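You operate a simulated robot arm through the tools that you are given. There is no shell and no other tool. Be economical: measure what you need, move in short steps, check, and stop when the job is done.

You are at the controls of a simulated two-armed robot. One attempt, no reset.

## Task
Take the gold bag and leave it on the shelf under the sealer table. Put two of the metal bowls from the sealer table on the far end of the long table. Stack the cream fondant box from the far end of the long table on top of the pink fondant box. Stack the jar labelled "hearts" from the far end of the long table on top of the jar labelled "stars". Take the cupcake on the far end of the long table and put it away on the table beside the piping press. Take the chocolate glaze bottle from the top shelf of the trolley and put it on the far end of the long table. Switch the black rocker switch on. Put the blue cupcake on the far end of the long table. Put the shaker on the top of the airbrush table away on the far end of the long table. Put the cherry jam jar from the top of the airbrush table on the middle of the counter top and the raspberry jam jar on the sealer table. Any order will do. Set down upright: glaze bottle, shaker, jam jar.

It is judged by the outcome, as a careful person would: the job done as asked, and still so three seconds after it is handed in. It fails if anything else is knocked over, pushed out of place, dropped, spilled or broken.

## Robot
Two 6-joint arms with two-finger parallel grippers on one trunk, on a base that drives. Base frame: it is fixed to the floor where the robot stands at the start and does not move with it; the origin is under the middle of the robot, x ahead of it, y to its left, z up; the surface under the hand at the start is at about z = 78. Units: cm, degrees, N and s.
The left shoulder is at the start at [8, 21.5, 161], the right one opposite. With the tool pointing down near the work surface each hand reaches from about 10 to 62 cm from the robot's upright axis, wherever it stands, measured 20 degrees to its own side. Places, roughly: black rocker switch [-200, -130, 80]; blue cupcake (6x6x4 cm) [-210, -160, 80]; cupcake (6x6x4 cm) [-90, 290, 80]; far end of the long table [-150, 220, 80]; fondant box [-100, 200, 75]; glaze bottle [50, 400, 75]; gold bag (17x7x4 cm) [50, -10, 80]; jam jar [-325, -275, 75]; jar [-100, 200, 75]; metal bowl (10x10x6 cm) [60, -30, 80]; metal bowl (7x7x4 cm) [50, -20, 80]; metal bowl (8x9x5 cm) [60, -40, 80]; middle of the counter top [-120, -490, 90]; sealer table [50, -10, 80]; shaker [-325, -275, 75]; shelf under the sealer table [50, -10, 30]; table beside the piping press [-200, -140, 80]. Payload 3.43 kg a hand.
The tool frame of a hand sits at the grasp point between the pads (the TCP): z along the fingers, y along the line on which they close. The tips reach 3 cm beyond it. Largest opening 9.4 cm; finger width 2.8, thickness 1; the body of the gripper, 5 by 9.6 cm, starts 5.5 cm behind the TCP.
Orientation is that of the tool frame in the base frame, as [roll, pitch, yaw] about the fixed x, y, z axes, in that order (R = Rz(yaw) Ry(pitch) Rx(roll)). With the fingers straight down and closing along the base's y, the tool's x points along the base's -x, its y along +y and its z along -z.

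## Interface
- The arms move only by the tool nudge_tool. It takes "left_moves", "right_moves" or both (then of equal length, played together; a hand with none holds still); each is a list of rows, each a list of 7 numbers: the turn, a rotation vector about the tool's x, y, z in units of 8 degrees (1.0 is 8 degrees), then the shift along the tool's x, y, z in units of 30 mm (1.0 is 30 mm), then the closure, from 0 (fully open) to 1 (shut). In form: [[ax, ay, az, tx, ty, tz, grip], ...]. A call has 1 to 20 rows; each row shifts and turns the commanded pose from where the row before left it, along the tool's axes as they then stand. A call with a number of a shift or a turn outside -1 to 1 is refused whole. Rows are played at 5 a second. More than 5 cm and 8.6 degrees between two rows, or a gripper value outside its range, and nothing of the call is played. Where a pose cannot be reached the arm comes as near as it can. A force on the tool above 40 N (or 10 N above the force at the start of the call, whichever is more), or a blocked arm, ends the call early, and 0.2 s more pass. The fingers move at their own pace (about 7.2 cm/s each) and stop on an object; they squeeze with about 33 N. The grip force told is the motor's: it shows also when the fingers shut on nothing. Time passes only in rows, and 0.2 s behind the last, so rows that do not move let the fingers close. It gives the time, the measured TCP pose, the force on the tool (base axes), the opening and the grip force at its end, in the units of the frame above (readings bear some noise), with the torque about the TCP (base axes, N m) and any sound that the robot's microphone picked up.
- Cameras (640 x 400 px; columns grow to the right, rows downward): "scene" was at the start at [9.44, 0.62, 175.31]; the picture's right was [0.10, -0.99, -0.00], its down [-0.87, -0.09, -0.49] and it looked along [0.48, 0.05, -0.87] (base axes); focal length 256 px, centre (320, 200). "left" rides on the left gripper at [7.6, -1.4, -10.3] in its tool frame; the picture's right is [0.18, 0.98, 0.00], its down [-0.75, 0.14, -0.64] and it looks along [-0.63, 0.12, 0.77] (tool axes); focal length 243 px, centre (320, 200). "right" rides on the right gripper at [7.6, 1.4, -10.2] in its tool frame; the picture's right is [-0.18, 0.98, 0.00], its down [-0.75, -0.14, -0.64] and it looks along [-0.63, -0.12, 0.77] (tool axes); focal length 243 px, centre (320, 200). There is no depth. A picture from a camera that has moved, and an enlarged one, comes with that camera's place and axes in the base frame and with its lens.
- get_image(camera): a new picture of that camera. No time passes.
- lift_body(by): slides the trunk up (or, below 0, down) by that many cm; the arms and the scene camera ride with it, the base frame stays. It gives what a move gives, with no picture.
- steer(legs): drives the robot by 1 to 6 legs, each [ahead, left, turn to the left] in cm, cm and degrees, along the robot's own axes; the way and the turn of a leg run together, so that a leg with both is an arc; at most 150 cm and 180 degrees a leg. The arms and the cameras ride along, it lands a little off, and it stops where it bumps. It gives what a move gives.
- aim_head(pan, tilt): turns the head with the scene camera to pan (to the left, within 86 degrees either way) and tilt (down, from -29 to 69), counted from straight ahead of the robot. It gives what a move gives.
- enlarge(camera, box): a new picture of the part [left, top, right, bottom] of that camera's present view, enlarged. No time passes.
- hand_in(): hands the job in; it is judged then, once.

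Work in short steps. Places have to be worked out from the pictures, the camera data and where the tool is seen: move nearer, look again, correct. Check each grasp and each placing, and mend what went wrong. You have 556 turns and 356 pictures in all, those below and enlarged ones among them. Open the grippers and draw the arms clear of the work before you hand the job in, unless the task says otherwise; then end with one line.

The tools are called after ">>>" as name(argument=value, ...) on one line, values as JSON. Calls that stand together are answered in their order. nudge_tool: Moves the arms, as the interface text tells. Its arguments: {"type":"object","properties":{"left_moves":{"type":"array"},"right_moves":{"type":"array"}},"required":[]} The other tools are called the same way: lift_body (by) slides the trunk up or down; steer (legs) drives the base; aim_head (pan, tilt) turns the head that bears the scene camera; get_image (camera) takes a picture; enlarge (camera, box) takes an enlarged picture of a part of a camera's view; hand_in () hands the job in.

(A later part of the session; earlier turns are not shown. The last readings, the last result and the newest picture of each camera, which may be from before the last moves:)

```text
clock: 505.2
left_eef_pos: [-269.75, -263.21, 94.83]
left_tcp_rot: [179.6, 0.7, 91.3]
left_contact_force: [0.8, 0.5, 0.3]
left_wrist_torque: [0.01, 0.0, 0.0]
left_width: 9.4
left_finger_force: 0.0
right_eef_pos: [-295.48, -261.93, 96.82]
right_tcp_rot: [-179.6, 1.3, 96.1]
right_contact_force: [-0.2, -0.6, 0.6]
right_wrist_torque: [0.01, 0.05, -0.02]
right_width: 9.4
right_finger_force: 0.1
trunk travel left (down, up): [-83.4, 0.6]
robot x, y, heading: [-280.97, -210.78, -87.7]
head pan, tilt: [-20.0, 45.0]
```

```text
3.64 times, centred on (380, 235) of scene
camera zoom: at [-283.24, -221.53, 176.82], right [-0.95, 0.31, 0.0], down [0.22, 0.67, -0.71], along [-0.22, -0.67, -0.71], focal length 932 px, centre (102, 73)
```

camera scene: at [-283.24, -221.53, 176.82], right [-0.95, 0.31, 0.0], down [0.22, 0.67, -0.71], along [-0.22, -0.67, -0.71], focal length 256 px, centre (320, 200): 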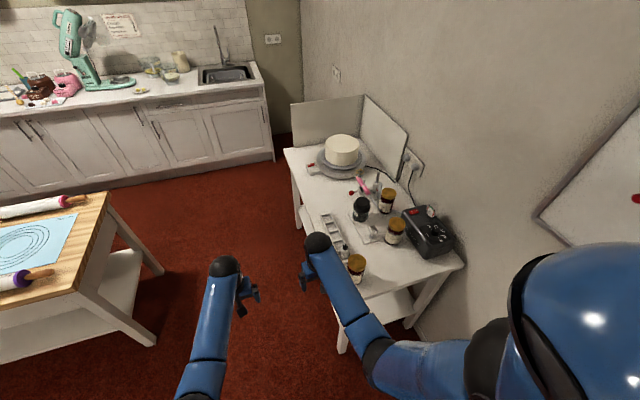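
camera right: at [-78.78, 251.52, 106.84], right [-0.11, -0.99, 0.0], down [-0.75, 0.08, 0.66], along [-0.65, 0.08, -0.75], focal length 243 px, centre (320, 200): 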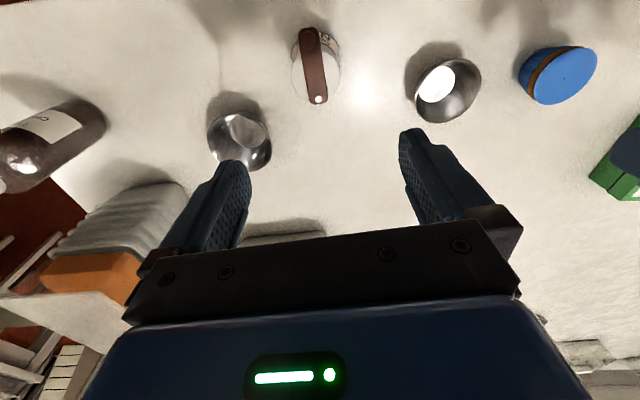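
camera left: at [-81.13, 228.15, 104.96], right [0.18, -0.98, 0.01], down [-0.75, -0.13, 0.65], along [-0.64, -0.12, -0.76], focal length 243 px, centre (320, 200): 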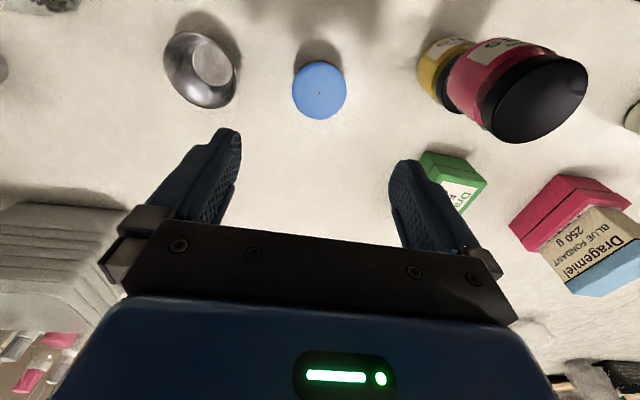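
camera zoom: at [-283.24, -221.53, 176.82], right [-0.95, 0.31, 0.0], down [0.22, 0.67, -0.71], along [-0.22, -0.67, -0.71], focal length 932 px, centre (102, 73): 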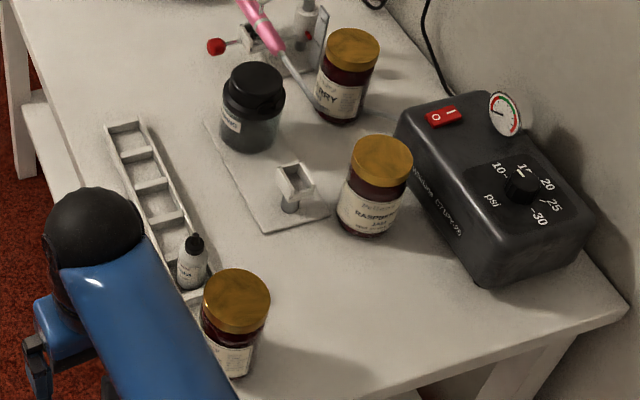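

Jar B is raspberry. C ends in "…RRY". Shift right 30 cm to read the other labels.

>>> steer(legs=[[0, -32, -2.2]])

>>> aim_head(pan=0, tilt=55)

>>> get_image(camera="scene")

>>> get_image(camera="left")

>>> get_image(camera="right")

```text
clock: 507.4
left_eef_pos: [-303.71, -263.99, 94.66]
left_tcp_rot: [179.7, 0.6, 88.5]
left_contact_force: [2.0, 0.2, -0.5]
left_wrist_torque: [0.05, -0.01, -0.01]
left_width: 9.3
left_finger_force: 0.1
right_eef_pos: [-329.32, -261.55, 96.85]
right_tcp_rot: [-179.5, 1.2, 93.2]
right_contact_force: [-0.2, 0.8, 0.1]
right_wrist_torque: [0.02, 0.02, 0.02]
right_width: 9.42
right_finger_force: 0.1
trunk travel left (down, up): [-83.4, 0.6]
robot x, y, heading: [-312.11, -211.11, -90.8]
head pan, tilt: [-20.0, 45.0]
```

```text
clock: 508.2
left_eef_pos: [-303.84, -263.94, 94.87]
left_tcp_rot: [179.6, 0.6, 88.5]
left_contact_force: [1.8, 1.1, 0.3]
left_wrist_torque: [-0.01, -0.03, -0.01]
left_width: 9.3
left_finger_force: 0.0
right_eef_pos: [-329.48, -261.35, 96.91]
right_tcp_rot: [-179.6, 1.3, 93.2]
right_contact_force: [-0.7, 0.3, -0.3]
right_wrist_torque: [0.01, -0.01, -0.02]
right_width: 9.41
right_finger_force: 0.0
trunk travel left (down, up): [-83.4, 0.6]
robot x, y, heading: [-312.17, -210.93, -90.6]
head pan, tilt: [0.0, 55.0]
```

```text
185 pictures are left
camera scene: at [-312.52, -221.33, 175.48], right [-1.0, 0.01, 0.0], down [0.01, 0.82, -0.57], along [-0.01, -0.57, -0.82], focal length 256 px, centre (320, 200)
```

scene: 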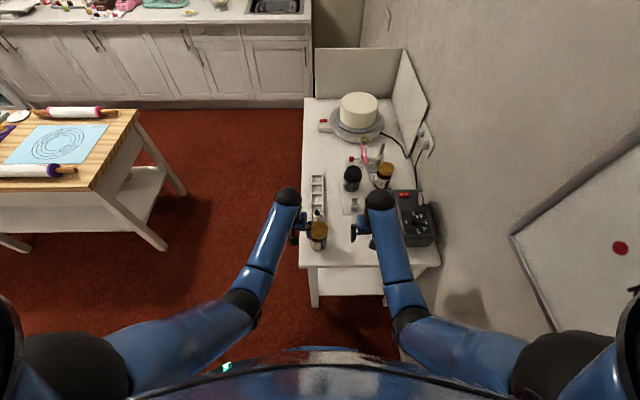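

```text
184 pictures are left
camera left: at [-305.07, -256.21, 104.92], right [0.99, 0.16, 0.01], down [0.12, -0.75, 0.65], along [0.11, -0.64, -0.76], focal length 243 px, centre (320, 200)
```

left: 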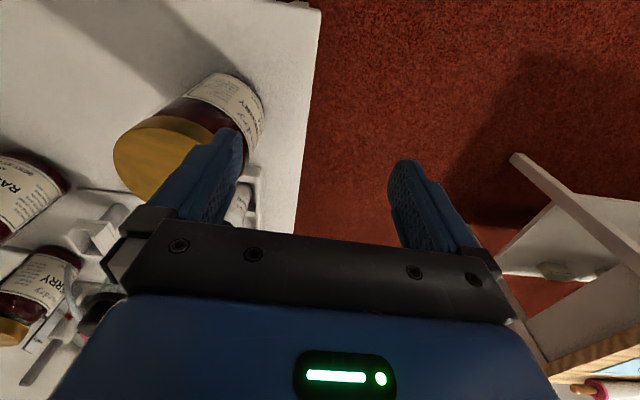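

```text
183 pictures are left
camera right: at [-328.34, -253.49, 106.88], right [0.99, -0.13, 0.0], down [-0.1, -0.75, 0.66], along [-0.09, -0.65, -0.75], focal length 243 px, centre (320, 200)
```

right: 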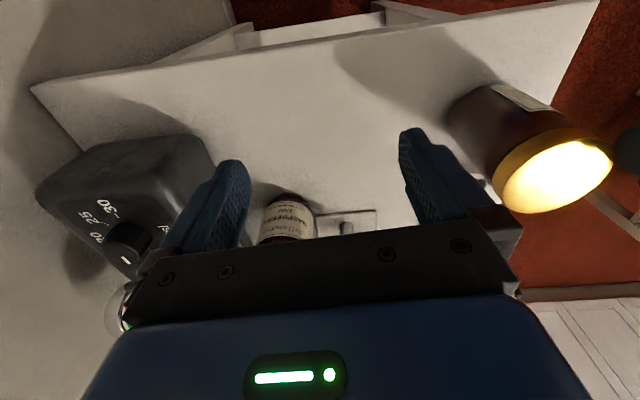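

The left finger seems to touch jar A. Zoom the labels, then move off.

>>> enlarge(camera="left", box=[150, 60, 290, 170])

>>> enlarge(camera="left", box=[0, 220, 120, 340])

>>> steer(legs=[[0, 4, 0]])

>>> get_image(camera="left")

```text
3.64 times, centred on (220, 115) of left
camera zoom: at [-305.07, -256.21, 104.92], right [0.99, 0.16, 0.01], down [0.12, -0.75, 0.65], along [0.11, -0.64, -0.76], focal length 882 px, centre (684, 509)
```

zoom: 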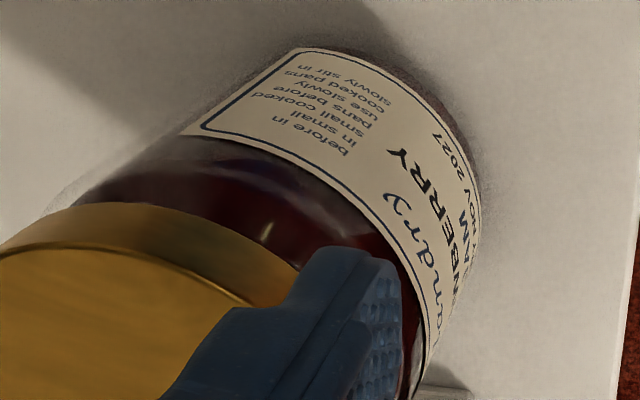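

```text
3.33 times, centred on (60, 280) of left
camera zoom: at [-305.07, -256.21, 104.92], right [0.99, 0.16, 0.01], down [0.12, -0.75, 0.65], along [0.11, -0.64, -0.76], focal length 809 px, centre (1187, -67)
```

zoom: 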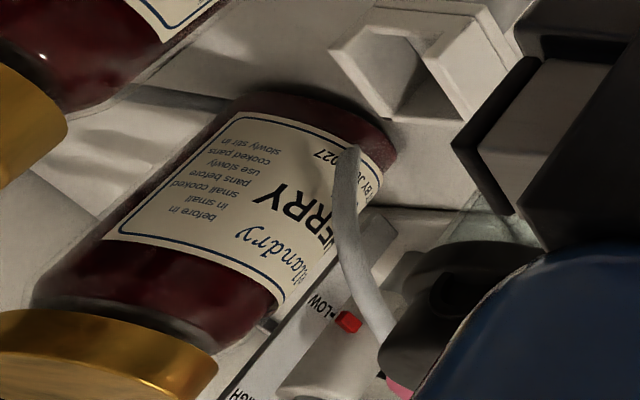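

```text
clock: 509.1
left_eef_pos: [-300.58, -264.08, 94.79]
left_tcp_rot: [179.1, 0.6, 88.5]
left_contact_force: [-0.5, 1.1, 0.2]
left_wrist_torque: [0.03, -0.07, -0.01]
left_width: 9.37
left_finger_force: 0.0
right_eef_pos: [-326.29, -261.52, 96.69]
right_tcp_rot: [179.9, 1.2, 93.0]
right_contact_force: [-1.2, 0.2, -0.9]
right_wrist_torque: [0.0, -0.08, -0.01]
right_width: 9.41
right_finger_force: 0.2
trunk travel left (down, up): [-83.4, 0.6]
robot x, y, heading: [-307.99, -211.11, -90.7]
head pan, tilt: [0.0, 55.0]
```

```text
180 pictures are left
camera left: at [-301.95, -256.29, 104.99], right [0.99, 0.16, 0.01], down [0.11, -0.75, 0.65], along [0.11, -0.64, -0.76], focal length 243 px, centre (320, 200)
```

left: 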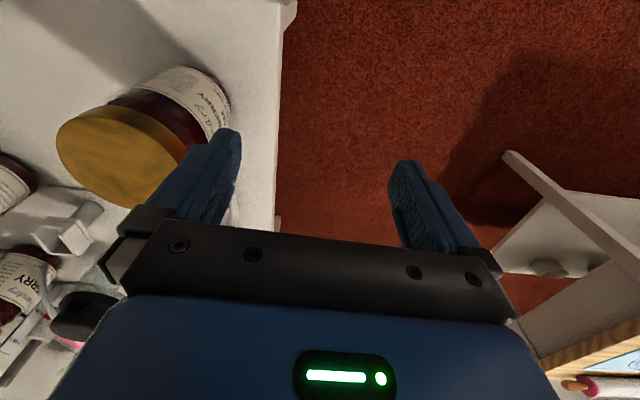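

A is cranberry, B raspberry, C cherry. Zoom in to locate B, C and the airbrush near C.

>>> enlarge(camera="scene", box=[290, 80, 450, 270])

```text
2.11 times, centred on (370, 175) of scene
camera zoom: at [-309.88, -221.39, 175.47], right [-1.0, 0.01, -0.01], down [0.02, 0.82, -0.57], along [0.0, -0.57, -0.82], focal length 540 px, centre (215, 253)
```

zoom: 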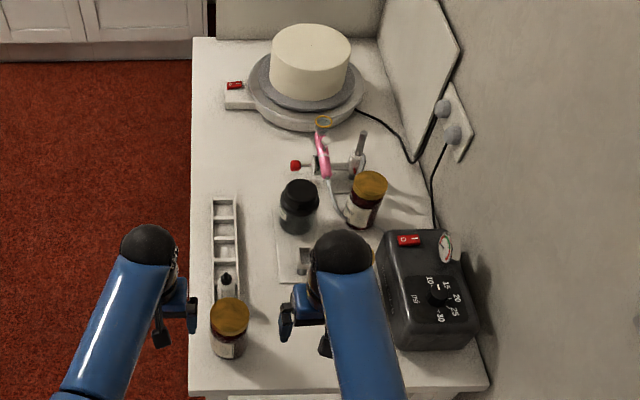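

Facing −x from the table's +x side lets both hands grip: right on raspberry (B), left on cherry (C, ≈(-342.5,-297)). Drive around there.

>>> steer(legs=[[0, 58, 0], [79, 0, 0], [0, 0, -89.3]])

>>> aim_head(pan=0, tilt=45)

>>> get_image(camera="scene")

```text
clock: 520.0
left_eef_pos: [-306.16, -301.7, 94.71]
left_tcp_rot: [179.6, 0.5, -0.4]
left_contact_force: [-0.2, 1.4, 0.3]
left_wrist_torque: [0.02, -0.02, 0.01]
left_width: 9.41
left_finger_force: 0.0
right_eef_pos: [-304.17, -276.14, 96.81]
right_tcp_rot: [-179.6, 1.2, 4.3]
right_contact_force: [0.1, -0.4, 0.2]
right_wrist_torque: [0.02, 0.02, 0.0]
right_width: 9.39
right_finger_force: 0.0
trunk travel left (down, up): [-83.4, 0.6]
robot x, y, heading: [-253.1, -292.39, -179.3]
head pan, tilt: [0.0, 55.0]
```

```text
clock: 520.7
left_eef_pos: [-306.2, -301.82, 94.86]
left_tcp_rot: [179.6, 0.5, -0.4]
left_contact_force: [0.4, -0.7, -0.3]
left_wrist_torque: [-0.01, -0.02, 0.03]
left_width: 9.41
left_finger_force: 0.1
right_eef_pos: [-304.21, -276.05, 96.83]
right_tcp_rot: [-179.6, 1.4, 4.3]
right_contact_force: [-0.4, -0.6, 0.0]
right_wrist_torque: [-0.03, -0.01, 0.0]
right_width: 9.42
right_finger_force: 0.1
trunk travel left (down, up): [-83.4, 0.6]
robot x, y, heading: [-253.57, -292.18, -179.5]
head pan, tilt: [0.0, 45.0]
```

```text
178 pictures are left
camera scene: at [-264.72, -292.44, 176.81], right [-0.01, 1.0, 0.0], down [0.71, 0.01, -0.71], along [-0.71, -0.01, -0.71], focal length 256 px, centre (320, 200)
```

scene: 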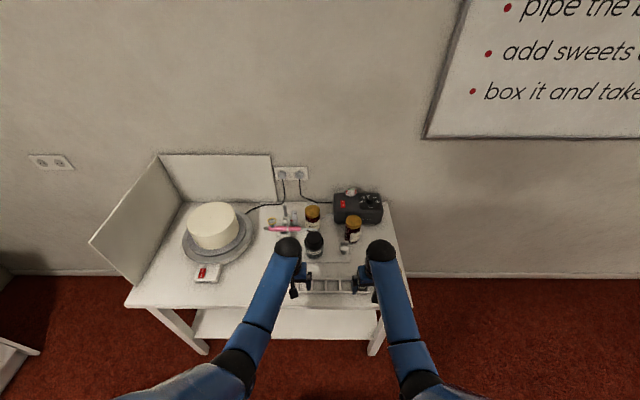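

>>> enlarge(camera="scene", box=[250, 180, 410, 310])

```text
3.08 times, centred on (330, 245) of scene
camera zoom: at [-264.72, -292.44, 176.81], right [-0.01, 1.0, 0.0], down [0.71, 0.01, -0.71], along [-0.71, -0.01, -0.71], focal length 789 px, centre (289, 62)
```

zoom: 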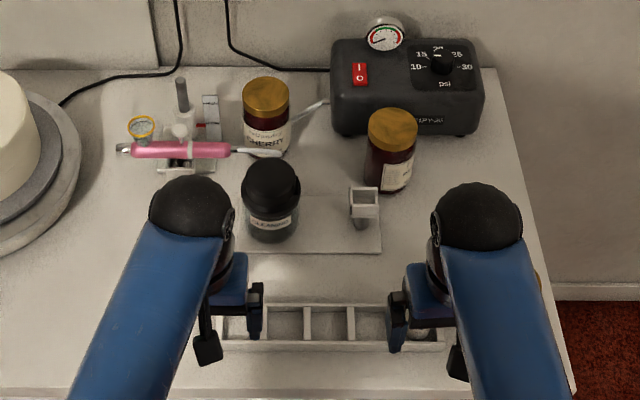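

C reads CHERRY. Raise both hands, advance 21 cm, and extend them over the two lids.

>>> nudge_tool(left_moves=[[0, 0, 0, 0, 0, -0.8, 0], [0, 0, 0, 0, 0, -0.8, 0], [0, 0, 0, 0, 0, -0.8, 0]], right_moves=[[0, 0, 0, 0, 0, -0.5, 0], [0, 0, 0, 0, 0, -0.6, 0], [0, 0, 0, 0, 0, -0.6, 0]])

>>> steer(legs=[[21, 0, -0.5]])

>>> nudge_tool(left_moves=[[0, 0, 0, -0.8, -0.27, 0, 0], [0, 0, 0, -0.8, -0.27, 0, 0], [0, 0, 0, -0.8, -0.27, 0, 0], [0, 0, 0, -0.8, -0.27, 0, 0], [0, 0, 0, -0.8, -0.27, 0, 0], [0, 0, 0, -0.8, -0.27, 0, 0]], right_moves=[[0, 0, 0, -0.6, 0.1, 0, 0], [0, 0, 0, -0.6, 0.1, 0, 0], [0, 0, 0, -0.6, 0.1, 0, 0], [0, 0, 0, -0.6, 0.1, 0, 0], [0, 0, 0, -0.6, 0.1, 0, 0], [0, 0, 0, -0.6, 0.1, 0, 0]])

>>> get_image(camera="left")

>>> get_image(camera="right")

```text
clock: 521.5
left_eef_pos: [-306.36, -301.9, 102.0]
left_tcp_rot: [179.6, 0.5, -0.4]
left_contact_force: [-0.3, 0.1, 0.1]
left_wrist_torque: [0.0, 0.0, 0.01]
left_width: 9.4
left_finger_force: 0.2
right_eef_pos: [-304.04, -276.21, 101.9]
right_tcp_rot: [-179.6, 1.2, 4.3]
right_contact_force: [-0.8, 0.0, -0.5]
right_wrist_torque: [-0.02, -0.01, 0.0]
right_width: 9.39
right_finger_force: 0.0
trunk travel left (down, up): [-83.4, 0.6]
robot x, y, heading: [-253.25, -292.13, -179.8]
head pan, tilt: [0.0, 45.0]
```

```text
clock: 523.1
left_eef_pos: [-326.92, -301.42, 102.24]
left_tcp_rot: [179.6, 0.7, -0.8]
left_contact_force: [0.4, 0.4, -0.3]
left_wrist_torque: [0.01, 0.05, 0.0]
left_width: 9.39
left_finger_force: 0.1
right_eef_pos: [-324.32, -275.9, 102.03]
right_tcp_rot: [-179.7, 1.5, 3.9]
right_contact_force: [0.6, -0.5, 0.5]
right_wrist_torque: [0.01, 0.04, -0.01]
right_width: 9.4
right_finger_force: 0.1
trunk travel left (down, up): [-83.4, 0.6]
robot x, y, heading: [-274.01, -292.52, 179.6]
head pan, tilt: [0.0, 45.0]
```

```text
clock: 524.5
left_eef_pos: [-341.96, -296.3, 102.08]
left_tcp_rot: [179.6, 0.6, -0.8]
left_contact_force: [-0.4, -0.5, -0.3]
left_wrist_torque: [-0.01, -0.01, -0.03]
left_width: 9.42
left_finger_force: 0.1
right_eef_pos: [-335.46, -278.29, 102.16]
right_tcp_rot: [-179.6, 1.2, 3.9]
right_contact_force: [-0.4, 0.6, -0.3]
right_wrist_torque: [0.01, -0.02, -0.04]
right_width: 9.42
right_finger_force: 0.1
trunk travel left (down, up): [-83.4, 0.6]
robot x, y, heading: [-273.85, -292.24, 180.0]
head pan, tilt: [0.0, 45.0]
```

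```text
176 pictures are left
camera left: at [-334.09, -294.97, 112.15], right [0.17, -0.99, 0.01], down [-0.75, -0.13, 0.65], along [-0.64, -0.11, -0.76], focal length 243 px, centre (320, 200)
```

left: 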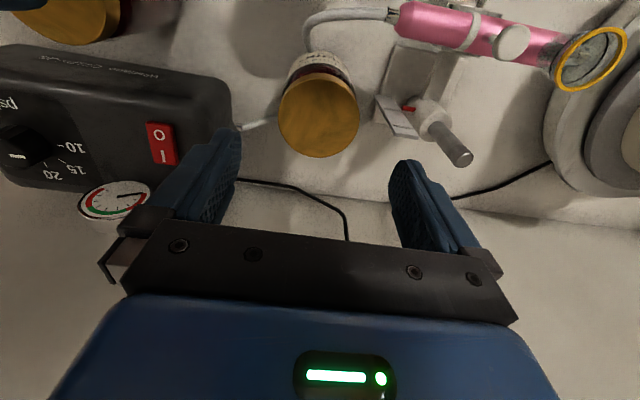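

```text
175 pictures are left
camera right: at [-327.48, -279.41, 112.13], right [-0.12, -0.99, 0.0], down [-0.75, 0.09, 0.66], along [-0.65, 0.08, -0.75], focal length 243 px, centre (320, 200)
```

right: 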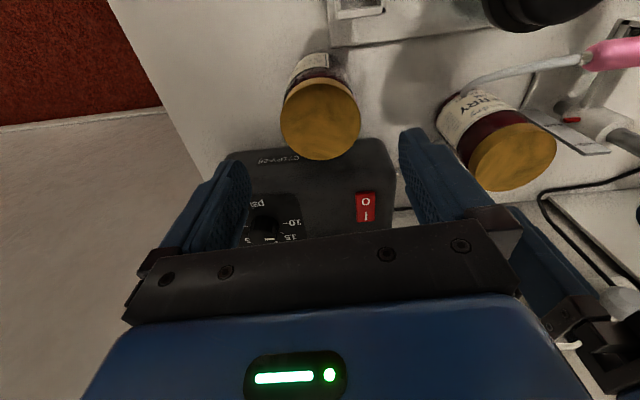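

Both centred over the lids. Slightly pre-close the left (narrow gap to the airbrush stand), then lower the trunk.

>>> nudge_tool(left_moves=[[0, 0, 0, -0.05, 0, 0, 0.1], [0, 0, 0, 0, 0, 0, 0.1]], right_moves=[[0, 0, 0, -0.2, 0, 0, 0], [0, 0, 0, 0, 0, 0, 0]])

>>> lift_body(by=-8)

>>> get_image(camera="left")

>>> get_image(camera="right")

```text
clock: 525.1
left_eef_pos: [-341.84, -296.26, 102.03]
left_tcp_rot: [179.7, 0.6, -0.8]
left_contact_force: [1.4, 0.1, -0.2]
left_wrist_torque: [0.04, -0.03, 0.01]
left_width: 8.48
left_finger_force: 0.0
right_eef_pos: [-335.84, -278.64, 102.23]
right_tcp_rot: [-179.6, 1.2, 3.9]
right_contact_force: [-0.8, -0.4, 0.0]
right_wrist_torque: [-0.02, -0.03, 0.02]
right_width: 9.4
right_finger_force: 0.0
trunk travel left (down, up): [-83.4, 0.6]
robot x, y, heading: [-274.42, -292.24, 179.9]
head pan, tilt: [0.0, 45.0]
```

```text
clock: 526.3
left_eef_pos: [-341.95, -296.44, 94.13]
left_tcp_rot: [179.6, 0.6, -0.8]
left_contact_force: [-0.4, 0.8, 1.0]
left_wrist_torque: [-0.04, -0.01, 0.01]
left_width: 8.48
left_finger_force: 0.1
right_eef_pos: [-335.89, -278.6, 94.3]
right_tcp_rot: [-179.6, 1.3, 3.9]
right_contact_force: [0.0, -0.1, 0.2]
right_wrist_torque: [-0.01, 0.0, 0.02]
right_width: 9.4
right_finger_force: 0.0
trunk travel left (down, up): [-75.4, 8.6]
robot x, y, heading: [-273.82, -292.42, 180.2]
head pan, tilt: [0.0, 45.0]
```

```text
174 pictures are left
camera left: at [-334.1, -295.01, 104.23], right [0.17, -0.99, 0.01], down [-0.75, -0.13, 0.65], along [-0.64, -0.11, -0.76], focal length 243 px, centre (320, 200)
```

left: 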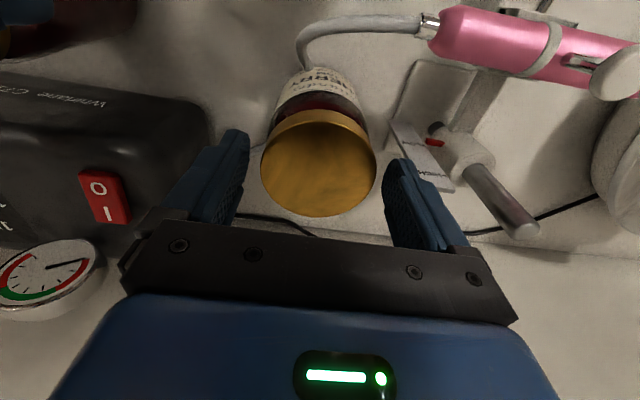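

```text
173 pictures are left
camera right: at [-327.87, -279.54, 104.26], right [-0.12, -0.99, 0.0], down [-0.75, 0.09, 0.66], along [-0.65, 0.08, -0.75], focal length 243 px, centre (320, 200)
```

right: 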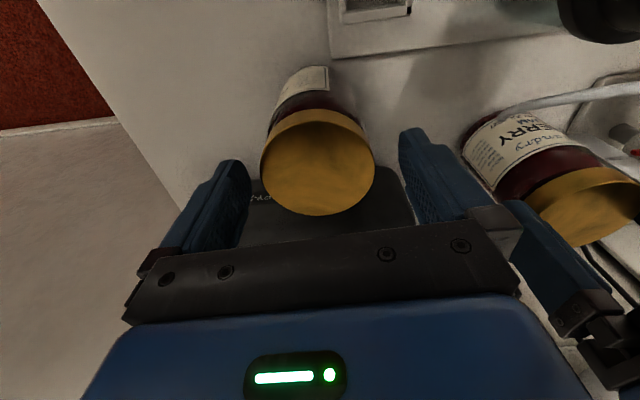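

Lid tops at z≈91.8. Lower 3.8 and close both.

>>> lift_body(by=-3.8)

>>> nudge_tool(left_moves=[[0, 0, 0, 0, 0, 0, 0.3], [0, 0, 0, 0, 0, 0, 0.6], [0, 0, 0, 0, 0, 0, 1], [0, 0, 0, 0, 0, 0, 1]], right_moves=[[0, 0, 0, 0, 0, 0, 0.3], [0, 0, 0, 0, 0, 0, 0.6], [0, 0, 0, 0, 0, 0, 1], [0, 0, 0, 0, 0, 0, 1]])

>>> get_image(camera="left")

>>> get_image(camera="right")

```text
clock: 527.1
left_eef_pos: [-341.8, -296.39, 90.22]
left_tcp_rot: [179.6, 0.6, -0.8]
left_contact_force: [-0.6, -0.3, -0.3]
left_wrist_torque: [0.04, -0.02, -0.02]
left_width: 8.46
left_finger_force: 0.0
right_eef_pos: [-335.82, -278.7, 90.35]
right_tcp_rot: [-179.5, 1.2, 3.9]
right_contact_force: [0.1, -0.1, 0.0]
right_wrist_torque: [0.02, 0.03, -0.04]
right_width: 9.4
right_finger_force: 0.1
trunk travel left (down, up): [-71.6, 12.4]
robot x, y, heading: [-274.17, -292.38, 179.8]
head pan, tilt: [0.0, 45.0]
```

```text
clock: 528.1
left_eef_pos: [-341.94, -296.33, 90.33]
left_tcp_rot: [179.6, 0.6, -0.8]
left_contact_force: [3.0, -1.0, 3.1]
left_wrist_torque: [0.19, -0.19, -0.05]
left_width: 7.17
left_finger_force: 33.1
right_eef_pos: [-335.74, -278.58, 90.52]
right_tcp_rot: [-179.5, 1.4, 3.9]
right_contact_force: [-0.4, 2.1, 0.5]
right_wrist_torque: [0.05, 0.02, -0.01]
right_width: 7.13
right_finger_force: 33.1
trunk travel left (down, up): [-71.6, 12.4]
robot x, y, heading: [-274.12, -292.3, 179.7]
head pan, tilt: [0.0, 45.0]
```

```text
172 pictures are left
camera left: at [-334.06, -294.99, 100.47], right [0.17, -0.99, 0.01], down [-0.75, -0.13, 0.65], along [-0.64, -0.11, -0.76], focal length 243 px, centre (320, 200)
```

left: 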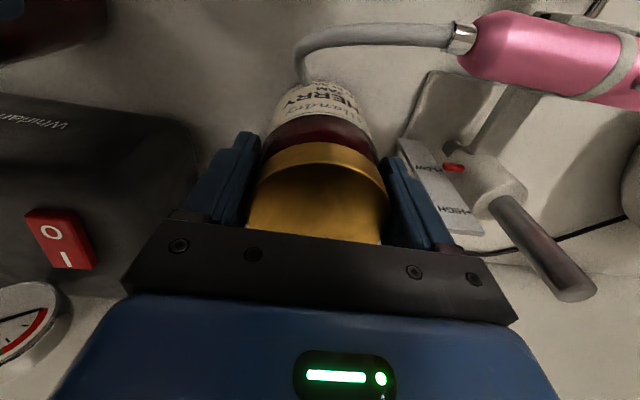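

```text
171 pictures are left
camera right: at [-327.83, -279.52, 100.49], right [-0.12, -0.99, 0.0], down [-0.75, 0.09, 0.66], along [-0.65, 0.08, -0.75], focal length 243 px, centre (320, 200)
```

right: 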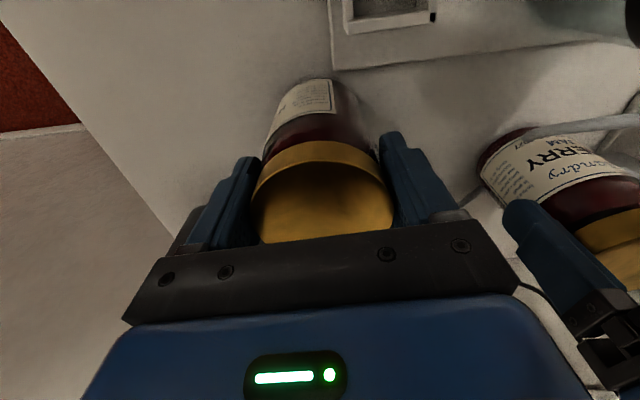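

Both jars gripped; CHERRY confirmed. Lift slowly.

>>> lift_body(by=5)

>>> lift_body(by=7)

>>> get_image(camera="left")

>>> get_image(camera="scene")

```text
clock: 529.0
left_eef_pos: [-342.08, -296.34, 95.11]
left_tcp_rot: [179.5, 0.4, -0.8]
left_contact_force: [-0.8, 0.1, -6.2]
left_wrist_torque: [0.02, -0.03, 0.0]
left_width: 7.19
left_finger_force: 32.7
right_eef_pos: [-336.07, -278.51, 95.31]
right_tcp_rot: [-179.5, 1.1, 3.8]
right_contact_force: [0.3, -0.1, -6.7]
right_wrist_torque: [0.0, -0.03, -0.01]
right_width: 7.14
right_finger_force: 33.1
trunk travel left (down, up): [-76.6, 7.4]
robot x, y, heading: [-274.02, -292.27, 180.0]
head pan, tilt: [0.0, 45.0]
```

```text
clock: 530.1
left_eef_pos: [-342.01, -296.41, 102.12]
left_tcp_rot: [179.6, 0.5, -0.7]
left_contact_force: [-0.4, 0.5, -6.4]
left_wrist_torque: [-0.03, -0.03, -0.02]
left_width: 7.17
left_finger_force: 33.8
right_eef_pos: [-336.05, -278.65, 102.33]
right_tcp_rot: [-179.6, 1.1, 3.9]
right_contact_force: [1.0, -1.0, -6.2]
right_wrist_torque: [0.03, -0.04, -0.05]
right_width: 7.15
right_finger_force: 32.7
trunk travel left (down, up): [-83.6, 0.4]
robot x, y, heading: [-274.37, -292.51, 179.8]
head pan, tilt: [0.0, 45.0]
```

```text
170 pictures are left
camera left: at [-334.26, -295.0, 112.3], right [0.17, -0.99, 0.01], down [-0.75, -0.13, 0.65], along [-0.64, -0.11, -0.76], focal length 243 px, centre (320, 200)
```

left: 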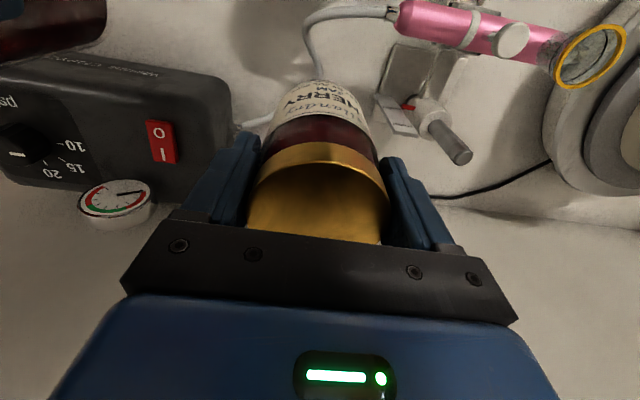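

```text
169 pictures are left
camera scene: at [-285.82, -292.39, 176.99], right [0.0, 1.0, 0.0], down [0.71, 0.0, -0.71], along [-0.71, 0.0, -0.71], focal length 256 px, centre (320, 200)
```

scene: 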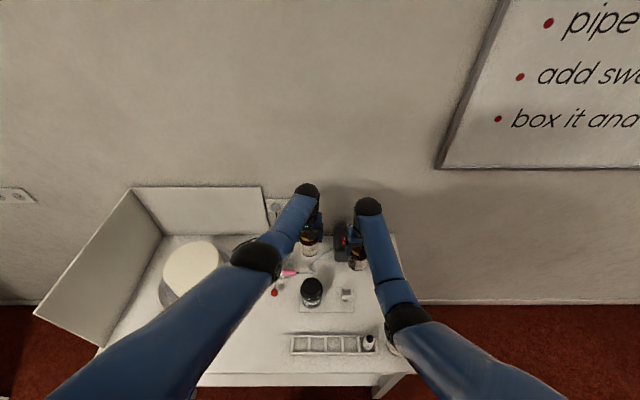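

Raise both hands 2.4 cm more for clearance, then back straight out.

>>> nudge_tool(left_moves=[[0, 0, 0, 0, 0, -0.4, 1], [0, 0, 0, 0, 0, -0.4, 1]], right_moves=[[0, 0, 0, 0, 0, -0.3, 1], [0, 0, 0, 0, 0, -0.3, 1]])

>>> steer(legs=[[-40, 0, 0]])

>>> get_image(camera="scene")

```text
clock: 530.7
left_eef_pos: [-341.88, -296.33, 104.71]
left_tcp_rot: [179.6, 0.5, -0.8]
left_contact_force: [1.1, -0.6, -6.6]
left_wrist_torque: [0.0, -0.04, 0.02]
left_width: 7.16
left_finger_force: 32.8
right_eef_pos: [-336.03, -278.55, 104.16]
right_tcp_rot: [-179.7, 1.1, 3.8]
right_contact_force: [-0.2, 0.5, -6.1]
right_wrist_torque: [0.0, 0.0, 0.0]
right_width: 7.12
right_finger_force: 33.0
trunk travel left (down, up): [-83.6, 0.4]
robot x, y, heading: [-274.35, -292.27, 180.1]
head pan, tilt: [0.0, 45.0]
```

```text
clock: 533.2
left_eef_pos: [-302.72, -296.59, 104.64]
left_tcp_rot: [179.5, 0.3, -0.6]
left_contact_force: [-0.5, 0.1, -6.3]
left_wrist_torque: [-0.01, -0.06, 0.01]
left_width: 7.17
left_finger_force: 32.6
right_eef_pos: [-297.05, -278.71, 103.85]
right_tcp_rot: [-179.8, 1.0, 4.1]
right_contact_force: [-0.9, -0.5, -6.5]
right_wrist_torque: [0.03, -0.03, -0.03]
right_width: 7.12
right_finger_force: 33.4
trunk travel left (down, up): [-83.6, 0.4]
robot x, y, heading: [-234.8, -292.4, -180.0]
head pan, tilt: [0.0, 45.0]
```

```text
168 pictures are left
camera scene: at [-246.93, -292.38, 176.95], right [0.0, 1.0, 0.0], down [0.71, 0.0, -0.7], along [-0.7, 0.0, -0.71], focal length 256 px, centre (320, 200)
```

scene: 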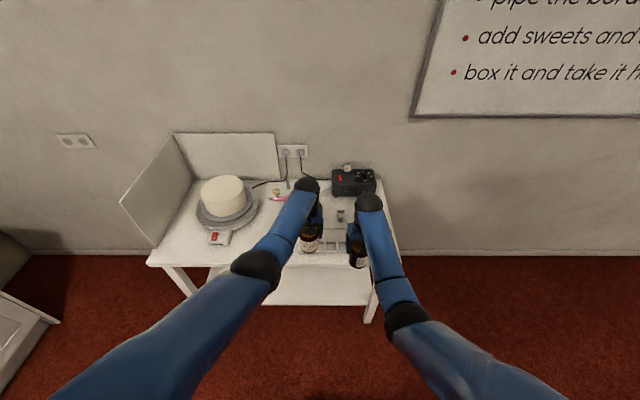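

Turn to face the counter and look.

>>> steer(legs=[[0, 0, 90], [50, 0, 0]])

>>> aim_head(pan=30, tilt=35)

>>> get_image(camera="scene")

```text
clock: 540.0
left_eef_pos: [-229.06, -410.07, 104.75]
left_tcp_rot: [179.6, 0.6, 90.2]
left_contact_force: [-0.6, 0.8, -6.6]
left_wrist_torque: [0.04, 0.02, -0.04]
left_width: 7.17
left_finger_force: 32.7
right_eef_pos: [-246.98, -404.59, 104.26]
right_tcp_rot: [-179.6, 1.2, 94.8]
right_contact_force: [-0.1, 1.6, -5.8]
right_wrist_torque: [0.0, 0.02, 0.0]
right_width: 7.11
right_finger_force: 32.5
trunk travel left (down, up): [-83.6, 0.4]
robot x, y, heading: [-234.48, -342.91, -89.3]
head pan, tilt: [0.0, 45.0]
```

```text
clock: 540.9
left_eef_pos: [-228.95, -410.32, 104.55]
left_tcp_rot: [179.6, 0.3, 90.1]
left_contact_force: [0.1, -0.1, -6.9]
left_wrist_torque: [0.06, 0.01, 0.01]
left_width: 7.16
left_finger_force: 33.1
right_eef_pos: [-246.98, -404.8, 103.98]
right_tcp_rot: [-179.6, 1.1, 94.9]
right_contact_force: [-0.4, -0.1, -6.4]
right_wrist_torque: [0.04, -0.02, -0.01]
right_width: 7.15
right_finger_force: 33.2
trunk travel left (down, up): [-83.6, 0.4]
robot x, y, heading: [-234.22, -342.31, -89.1]
head pan, tilt: [30.0, 35.0]
```

```text
167 pictures are left
camera scene: at [-229.75, -353.77, 178.47], right [-0.86, -0.51, 0.0], down [-0.29, 0.49, -0.82], along [0.42, -0.7, -0.58], focal length 256 px, centre (320, 200)
```

scene: 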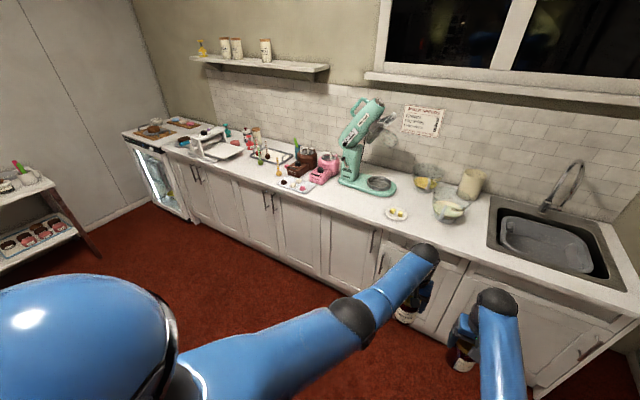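

Counter front edge is at y≈-456. Retract both arms (bottoms stay high), then move along to x≈-125 in front of the counter.

>>> nudge_tool(left_moves=[[0, 0, 0, 0.85, 0, 0.15, 1], [0, 0, 0, 0.85, 0, 0.15, 1], [0, 0, 0, 0.85, 0, 0.15, 1], [0, 0, 0, 0.85, 0, 0.15, 1], [0, 0, 0, 0.85, 0, 0.15, 1], [0, 0, 0, 0.85, 0, 0.15, 1], [0, 0, 0, 0.85, 0, 0.15, 1]], right_moves=[[0, 0, 0, 0.6, -0.3, 0.15, 1], [0, 0, 0, 0.6, -0.3, 0.15, 1], [0, 0, 0, 0.6, -0.3, 0.15, 1], [0, 0, 0, 0.6, -0.3, 0.15, 1], [0, 0, 0, 0.6, -0.3, 0.15, 1], [0, 0, 0, 0.6, -0.3, 0.15, 1], [0, 0, 0, 0.6, -0.3, 0.15, 1]])

>>> steer(legs=[[46, 0, -0.8], [0, 100, 0]])

>>> aim_head(pan=0, tilt=45)

>>> get_image(camera="scene")

```text
clock: 542.5
left_eef_pos: [-228.94, -392.16, 101.37]
left_tcp_rot: [179.5, 0.7, 90.2]
left_contact_force: [0.0, 0.4, -6.5]
left_wrist_torque: [0.03, 0.01, 0.04]
left_width: 7.15
left_finger_force: 32.8
right_eef_pos: [-254.37, -392.59, 100.68]
right_tcp_rot: [-179.7, 1.2, 94.9]
right_contact_force: [-0.5, -0.2, -6.0]
right_wrist_torque: [0.04, 0.0, 0.0]
right_width: 7.17
right_finger_force: 33.4
trunk travel left (down, up): [-83.6, 0.4]
robot x, y, heading: [-234.15, -342.52, -88.9]
head pan, tilt: [30.0, 35.0]
```

```text
clock: 550.1
left_eef_pos: [-129.08, -438.85, 101.36]
left_tcp_rot: [179.5, 0.5, 89.2]
left_contact_force: [0.5, 0.1, -6.7]
left_wrist_torque: [0.04, 0.01, 0.03]
left_width: 7.15
left_finger_force: 33.0
right_eef_pos: [-154.45, -438.89, 100.64]
right_tcp_rot: [-179.7, 1.1, 94.1]
right_contact_force: [0.4, -0.6, -7.5]
right_wrist_torque: [0.04, 0.0, 0.02]
right_width: 7.13
right_finger_force: 33.1
trunk travel left (down, up): [-83.6, 0.4]
robot x, y, heading: [-133.28, -389.17, -90.1]
head pan, tilt: [30.0, 35.0]
```

```text
clock: 551.1
left_eef_pos: [-128.92, -438.82, 101.24]
left_tcp_rot: [179.6, 0.4, 89.3]
left_contact_force: [0.0, -0.4, -5.5]
left_wrist_torque: [0.02, 0.0, 0.04]
left_width: 7.16
left_finger_force: 32.9
right_eef_pos: [-154.18, -438.85, 100.57]
right_tcp_rot: [-179.6, 1.3, 94.0]
right_contact_force: [-0.5, -0.3, -5.8]
right_wrist_torque: [0.04, -0.01, 0.02]
right_width: 7.13
right_finger_force: 32.7
trunk travel left (down, up): [-83.6, 0.4]
robot x, y, heading: [-133.22, -389.19, -90.0]
head pan, tilt: [0.0, 45.0]
```

```text
166 pictures are left
camera scene: at [-133.42, -400.63, 177.0], right [-1.0, 0.0, 0.0], down [0.0, 0.71, -0.71], along [0.0, -0.71, -0.71], focal length 256 px, centre (320, 200)
```

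scene: 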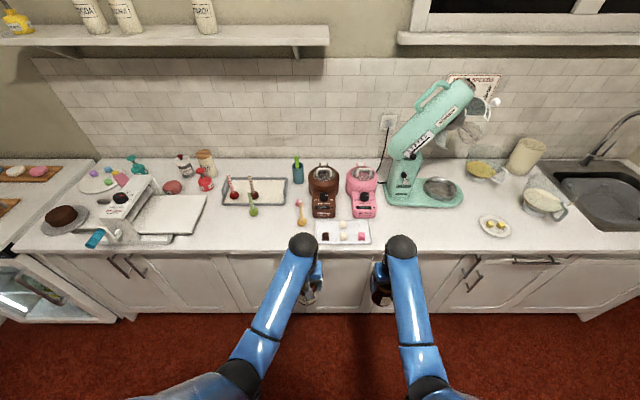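

Free spot near the middle front at about (-113,-470). Raise both jars, advance 12 cm, move left hand laterally first, then forward over the counter.

>>> nudge_tool(left_moves=[[0, 0, 0, 0, 0.8, -0.5, 1], [0, 0, 0, 0, 0.8, -0.5, 1], [0, 0, 0, 0, 0.9, 0, 1], [0, 0, 0, 0, 0.9, 0, 1], [0, 0, 0, 0, 0.9, 0, 1], [0, 0, 0, 0, 0.9, 0, 1]], right_moves=[[0, 0, 0, 0.3, -0.3, -0.3, 1], [0, 0, 0, 0.3, -0.3, -0.3, 1], [0, 0, 0, 0.2, -0.3, 0, 1], [0, 0, 0, 0, -0.3, 0, 1], [0, 0, 0, 0, 0, 0, 1], [0, 0, 0, 0, 0, 0, 1]])

>>> steer(legs=[[12, 0, 0]])

>>> get_image(camera="left")

>>> get_image(camera="scene")

```text
clock: 552.5
left_eef_pos: [-113.07, -439.17, 104.43]
left_tcp_rot: [179.6, 0.5, 89.2]
left_contact_force: [-0.5, 0.4, -6.6]
left_wrist_torque: [0.03, 0.02, 0.0]
left_width: 7.14
left_finger_force: 33.0
right_eef_pos: [-157.89, -436.79, 102.48]
right_tcp_rot: [-179.6, 1.1, 94.0]
right_contact_force: [0.2, 0.3, -6.9]
right_wrist_torque: [0.04, 0.02, 0.0]
right_width: 7.16
right_finger_force: 32.6
trunk travel left (down, up): [-83.6, 0.4]
robot x, y, heading: [-133.14, -389.04, -89.6]
head pan, tilt: [0.0, 45.0]
```

```text
clock: 553.7
left_eef_pos: [-113.41, -450.47, 104.86]
left_tcp_rot: [179.6, 0.8, 89.1]
left_contact_force: [0.5, 1.2, -6.1]
left_wrist_torque: [0.04, 0.01, -0.01]
left_width: 7.15
left_finger_force: 33.1
right_eef_pos: [-158.13, -448.1, 102.58]
right_tcp_rot: [-179.6, 1.4, 93.9]
right_contact_force: [-0.2, 0.7, -5.8]
right_wrist_torque: [0.05, 0.02, 0.0]
right_width: 7.15
right_finger_force: 32.7
trunk travel left (down, up): [-83.6, 0.4]
robot x, y, heading: [-133.41, -401.03, -90.2]
head pan, tilt: [0.0, 45.0]
```

```text
165 pictures are left
camera left: at [-114.66, -442.67, 114.91], right [0.99, 0.17, 0.01], down [0.12, -0.75, 0.65], along [0.11, -0.64, -0.76], focal length 243 px, centre (320, 200)
```

left: 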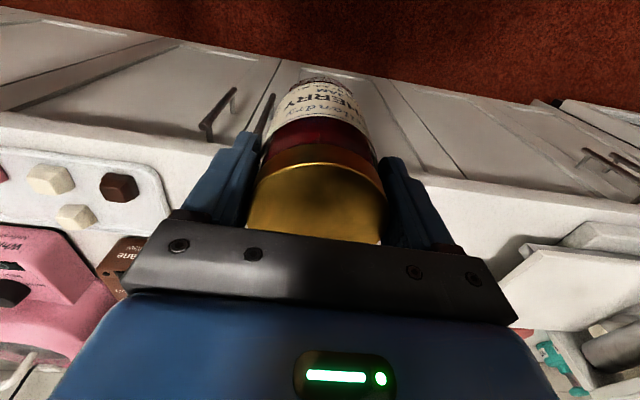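

```text
164 pictures are left
camera scene: at [-133.48, -411.54, 177.08], right [-1.0, 0.0, 0.0], down [0.0, 0.7, -0.71], along [0.0, -0.71, -0.7], focal length 256 px, centre (320, 200)
```

scene: 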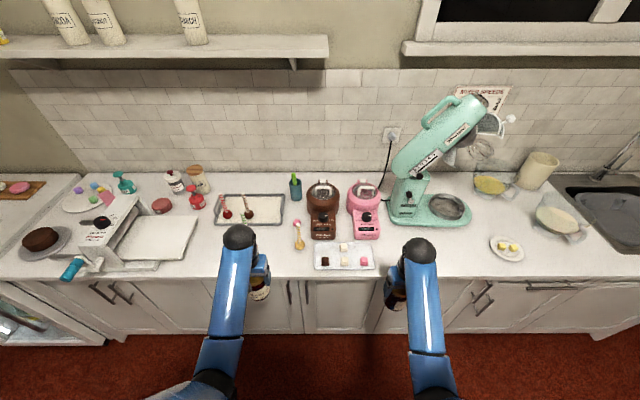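

The spot projects to a clear area at the counter's front. Extend the left hand 19 cm forward.

>>> nudge_tool(left_moves=[[0, 0, 0, -0.9, 0, 0, 1], [0, 0, 0, -0.9, 0, 0, 1], [0, 0, 0, -0.9, 0, 0, 1], [0, 0, 0, -0.9, 0, 0, 1], [0, 0, 0, -0.9, 0, 0, 1], [0, 0, 0, -0.9, 0, 0, 1], [0, 0, 0, -0.9, 0, 0, 1]])

>>> get_image(camera="left")

>>> get_image(camera="scene")

```text
clock: 555.3
left_eef_pos: [-113.61, -470.06, 104.55]
left_tcp_rot: [179.7, 0.4, 89.1]
left_contact_force: [-0.4, -0.4, -6.7]
left_wrist_torque: [0.06, -0.02, 0.01]
left_width: 7.18
left_finger_force: 32.9
right_eef_pos: [-158.11, -448.8, 102.24]
right_tcp_rot: [-179.6, 1.0, 93.8]
right_contact_force: [-0.1, 0.2, -6.6]
right_wrist_torque: [0.07, 0.01, -0.03]
right_width: 7.16
right_finger_force: 32.5
trunk travel left (down, up): [-83.6, 0.4]
robot x, y, heading: [-133.26, -401.34, -89.9]
head pan, tilt: [0.0, 45.0]
```

```text
163 pictures are left
camera left: at [-114.98, -462.48, 114.68], right [0.99, 0.17, 0.01], down [0.12, -0.75, 0.65], along [0.11, -0.64, -0.76], focal length 243 px, centre (320, 200)
```

left: 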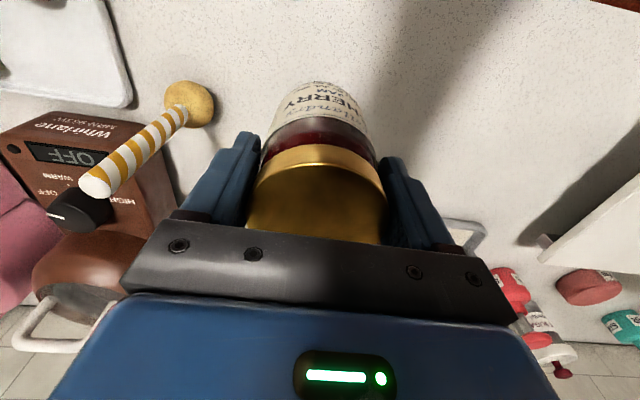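

```text
162 pictures are left
camera scene: at [-133.51, -412.8, 176.97], right [-1.0, 0.0, 0.0], down [0.0, 0.71, -0.7], along [0.0, -0.7, -0.71], focal length 256 px, centre (320, 200)
```

scene: 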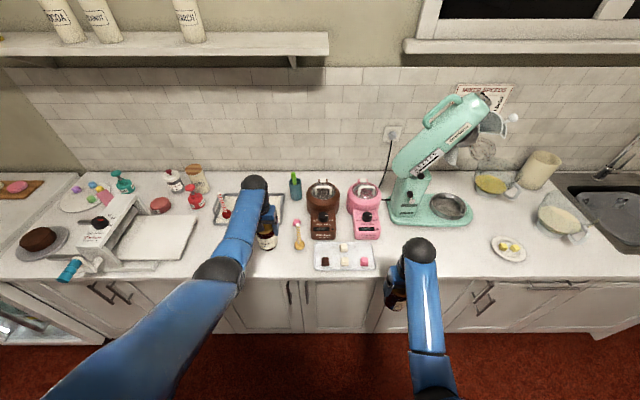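

A lollipop stick stands at (-125,-472); shift +2 cm x for safety, then lower.

>>> nudge_tool(left_moves=[[0, 0, 0, 0, 0.7, 0, 1], [0, 0, 0, 0, 0, 0, 1]])

>>> lift_body(by=-3)

>>> nudge_tool(left_moves=[[0, 0, 0, 0, 0, 0.1, 1], [0, 0, 0, 0, 0, 0.1, 1], [0, 0, 0, 0, 0, 0, 1]])

```text
clock: 555.9
left_eef_pos: [-111.55, -469.9, 104.75]
left_tcp_rot: [179.6, 0.4, 89.1]
left_contact_force: [0.1, 0.3, -5.5]
left_wrist_torque: [0.04, -0.01, -0.02]
left_width: 7.18
left_finger_force: 33.0
right_eef_pos: [-158.07, -448.51, 102.35]
right_tcp_rot: [-179.6, 1.0, 93.8]
right_contact_force: [0.2, 0.3, -6.6]
right_wrist_torque: [0.06, -0.01, 0.04]
right_width: 7.13
right_finger_force: 33.0
trunk travel left (down, up): [-83.6, 0.4]
robot x, y, heading: [-133.33, -401.14, -90.0]
head pan, tilt: [0.0, 45.0]
```

```text
clock: 556.7
left_eef_pos: [-111.49, -469.92, 101.74]
left_tcp_rot: [179.6, 0.4, 89.1]
left_contact_force: [-0.1, -0.1, -6.0]
left_wrist_torque: [0.04, 0.0, 0.02]
left_width: 7.16
left_finger_force: 33.2
right_eef_pos: [-158.14, -448.51, 99.25]
right_tcp_rot: [-179.6, 1.1, 93.9]
right_contact_force: [-0.5, -0.2, -6.5]
right_wrist_torque: [0.03, 0.0, 0.03]
right_width: 7.13
right_finger_force: 33.1
trunk travel left (down, up): [-80.6, 3.4]
robot x, y, heading: [-133.29, -401.12, -90.1]
head pan, tilt: [0.0, 45.0]
```

```text
clock: 557.5
left_eef_pos: [-111.54, -469.86, 101.05]
left_tcp_rot: [179.5, 0.5, 89.2]
left_contact_force: [0.0, -0.4, -7.1]
left_wrist_torque: [0.08, 0.03, 0.0]
left_width: 7.18
left_finger_force: 33.0
right_eef_pos: [-158.03, -448.42, 99.32]
right_tcp_rot: [-179.5, 1.0, 93.8]
right_contact_force: [0.6, 1.0, -6.6]
right_wrist_torque: [0.07, -0.04, -0.01]
right_width: 7.12
right_finger_force: 33.3
trunk travel left (down, up): [-80.6, 3.4]
robot x, y, heading: [-133.49, -400.96, -90.1]
head pan, tilt: [0.0, 45.0]
```

>>> nudge_tool(left_moves=[[0, 0, 0, 0, 0, 0.08, 1], [0, 0, 0, 0, 0, 0.08, 1], [0, 0, 0, 0, 0, 0.08, 1], [0, 0, 0, 0, 0, 0, 1]])

>>> nudge_tool(left_moves=[[0, 0, 0, 0, 0, 0.08, 1], [0, 0, 0, 0, 0, 0.08, 1], [0, 0, 0, 0, 0, 0, 1]])

>>> get_image(camera="left")

```text
clock: 558.5
left_eef_pos: [-111.55, -469.87, 100.43]
left_tcp_rot: [179.6, 0.5, 89.1]
left_contact_force: [0.1, 0.4, -3.8]
left_wrist_torque: [0.05, 0.04, -0.02]
left_width: 7.16
left_finger_force: 33.7
right_eef_pos: [-157.98, -448.46, 99.41]
right_tcp_rot: [-179.6, 1.0, 93.8]
right_contact_force: [-0.3, 0.0, -7.1]
right_wrist_torque: [0.03, -0.03, -0.01]
right_width: 7.12
right_finger_force: 33.0
trunk travel left (down, up): [-80.6, 3.4]
robot x, y, heading: [-133.43, -401.13, -89.9]
head pan, tilt: [0.0, 45.0]
```

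```text
clock: 559.3
left_eef_pos: [-111.56, -469.78, 100.37]
left_tcp_rot: [179.4, 0.9, 89.1]
left_contact_force: [1.5, -0.4, 19.2]
left_wrist_torque: [0.24, 0.52, 0.02]
left_width: 7.16
left_finger_force: 33.2
right_eef_pos: [-158.24, -448.4, 99.54]
right_tcp_rot: [-179.6, 1.2, 93.8]
right_contact_force: [-0.5, -0.7, -6.4]
right_wrist_torque: [0.06, 0.0, 0.0]
right_width: 7.11
right_finger_force: 32.6
trunk travel left (down, up): [-80.6, 3.4]
robot x, y, heading: [-133.73, -401.07, -90.2]
head pan, tilt: [0.0, 45.0]
```

```text
161 pictures are left
camera left: at [-112.9, -462.03, 110.53], right [0.99, 0.17, 0.01], down [0.12, -0.75, 0.65], along [0.11, -0.64, -0.76], focal length 243 px, centre (320, 200)
```

left: 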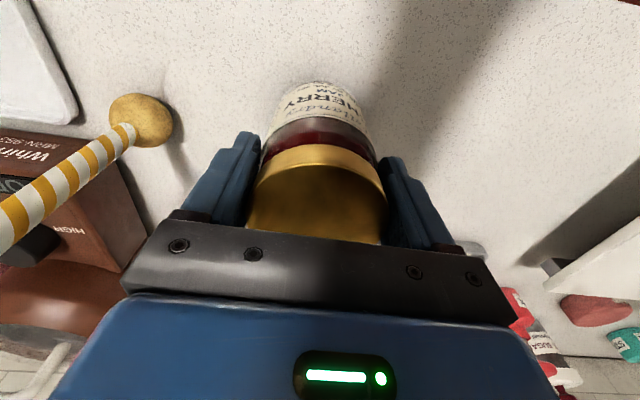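

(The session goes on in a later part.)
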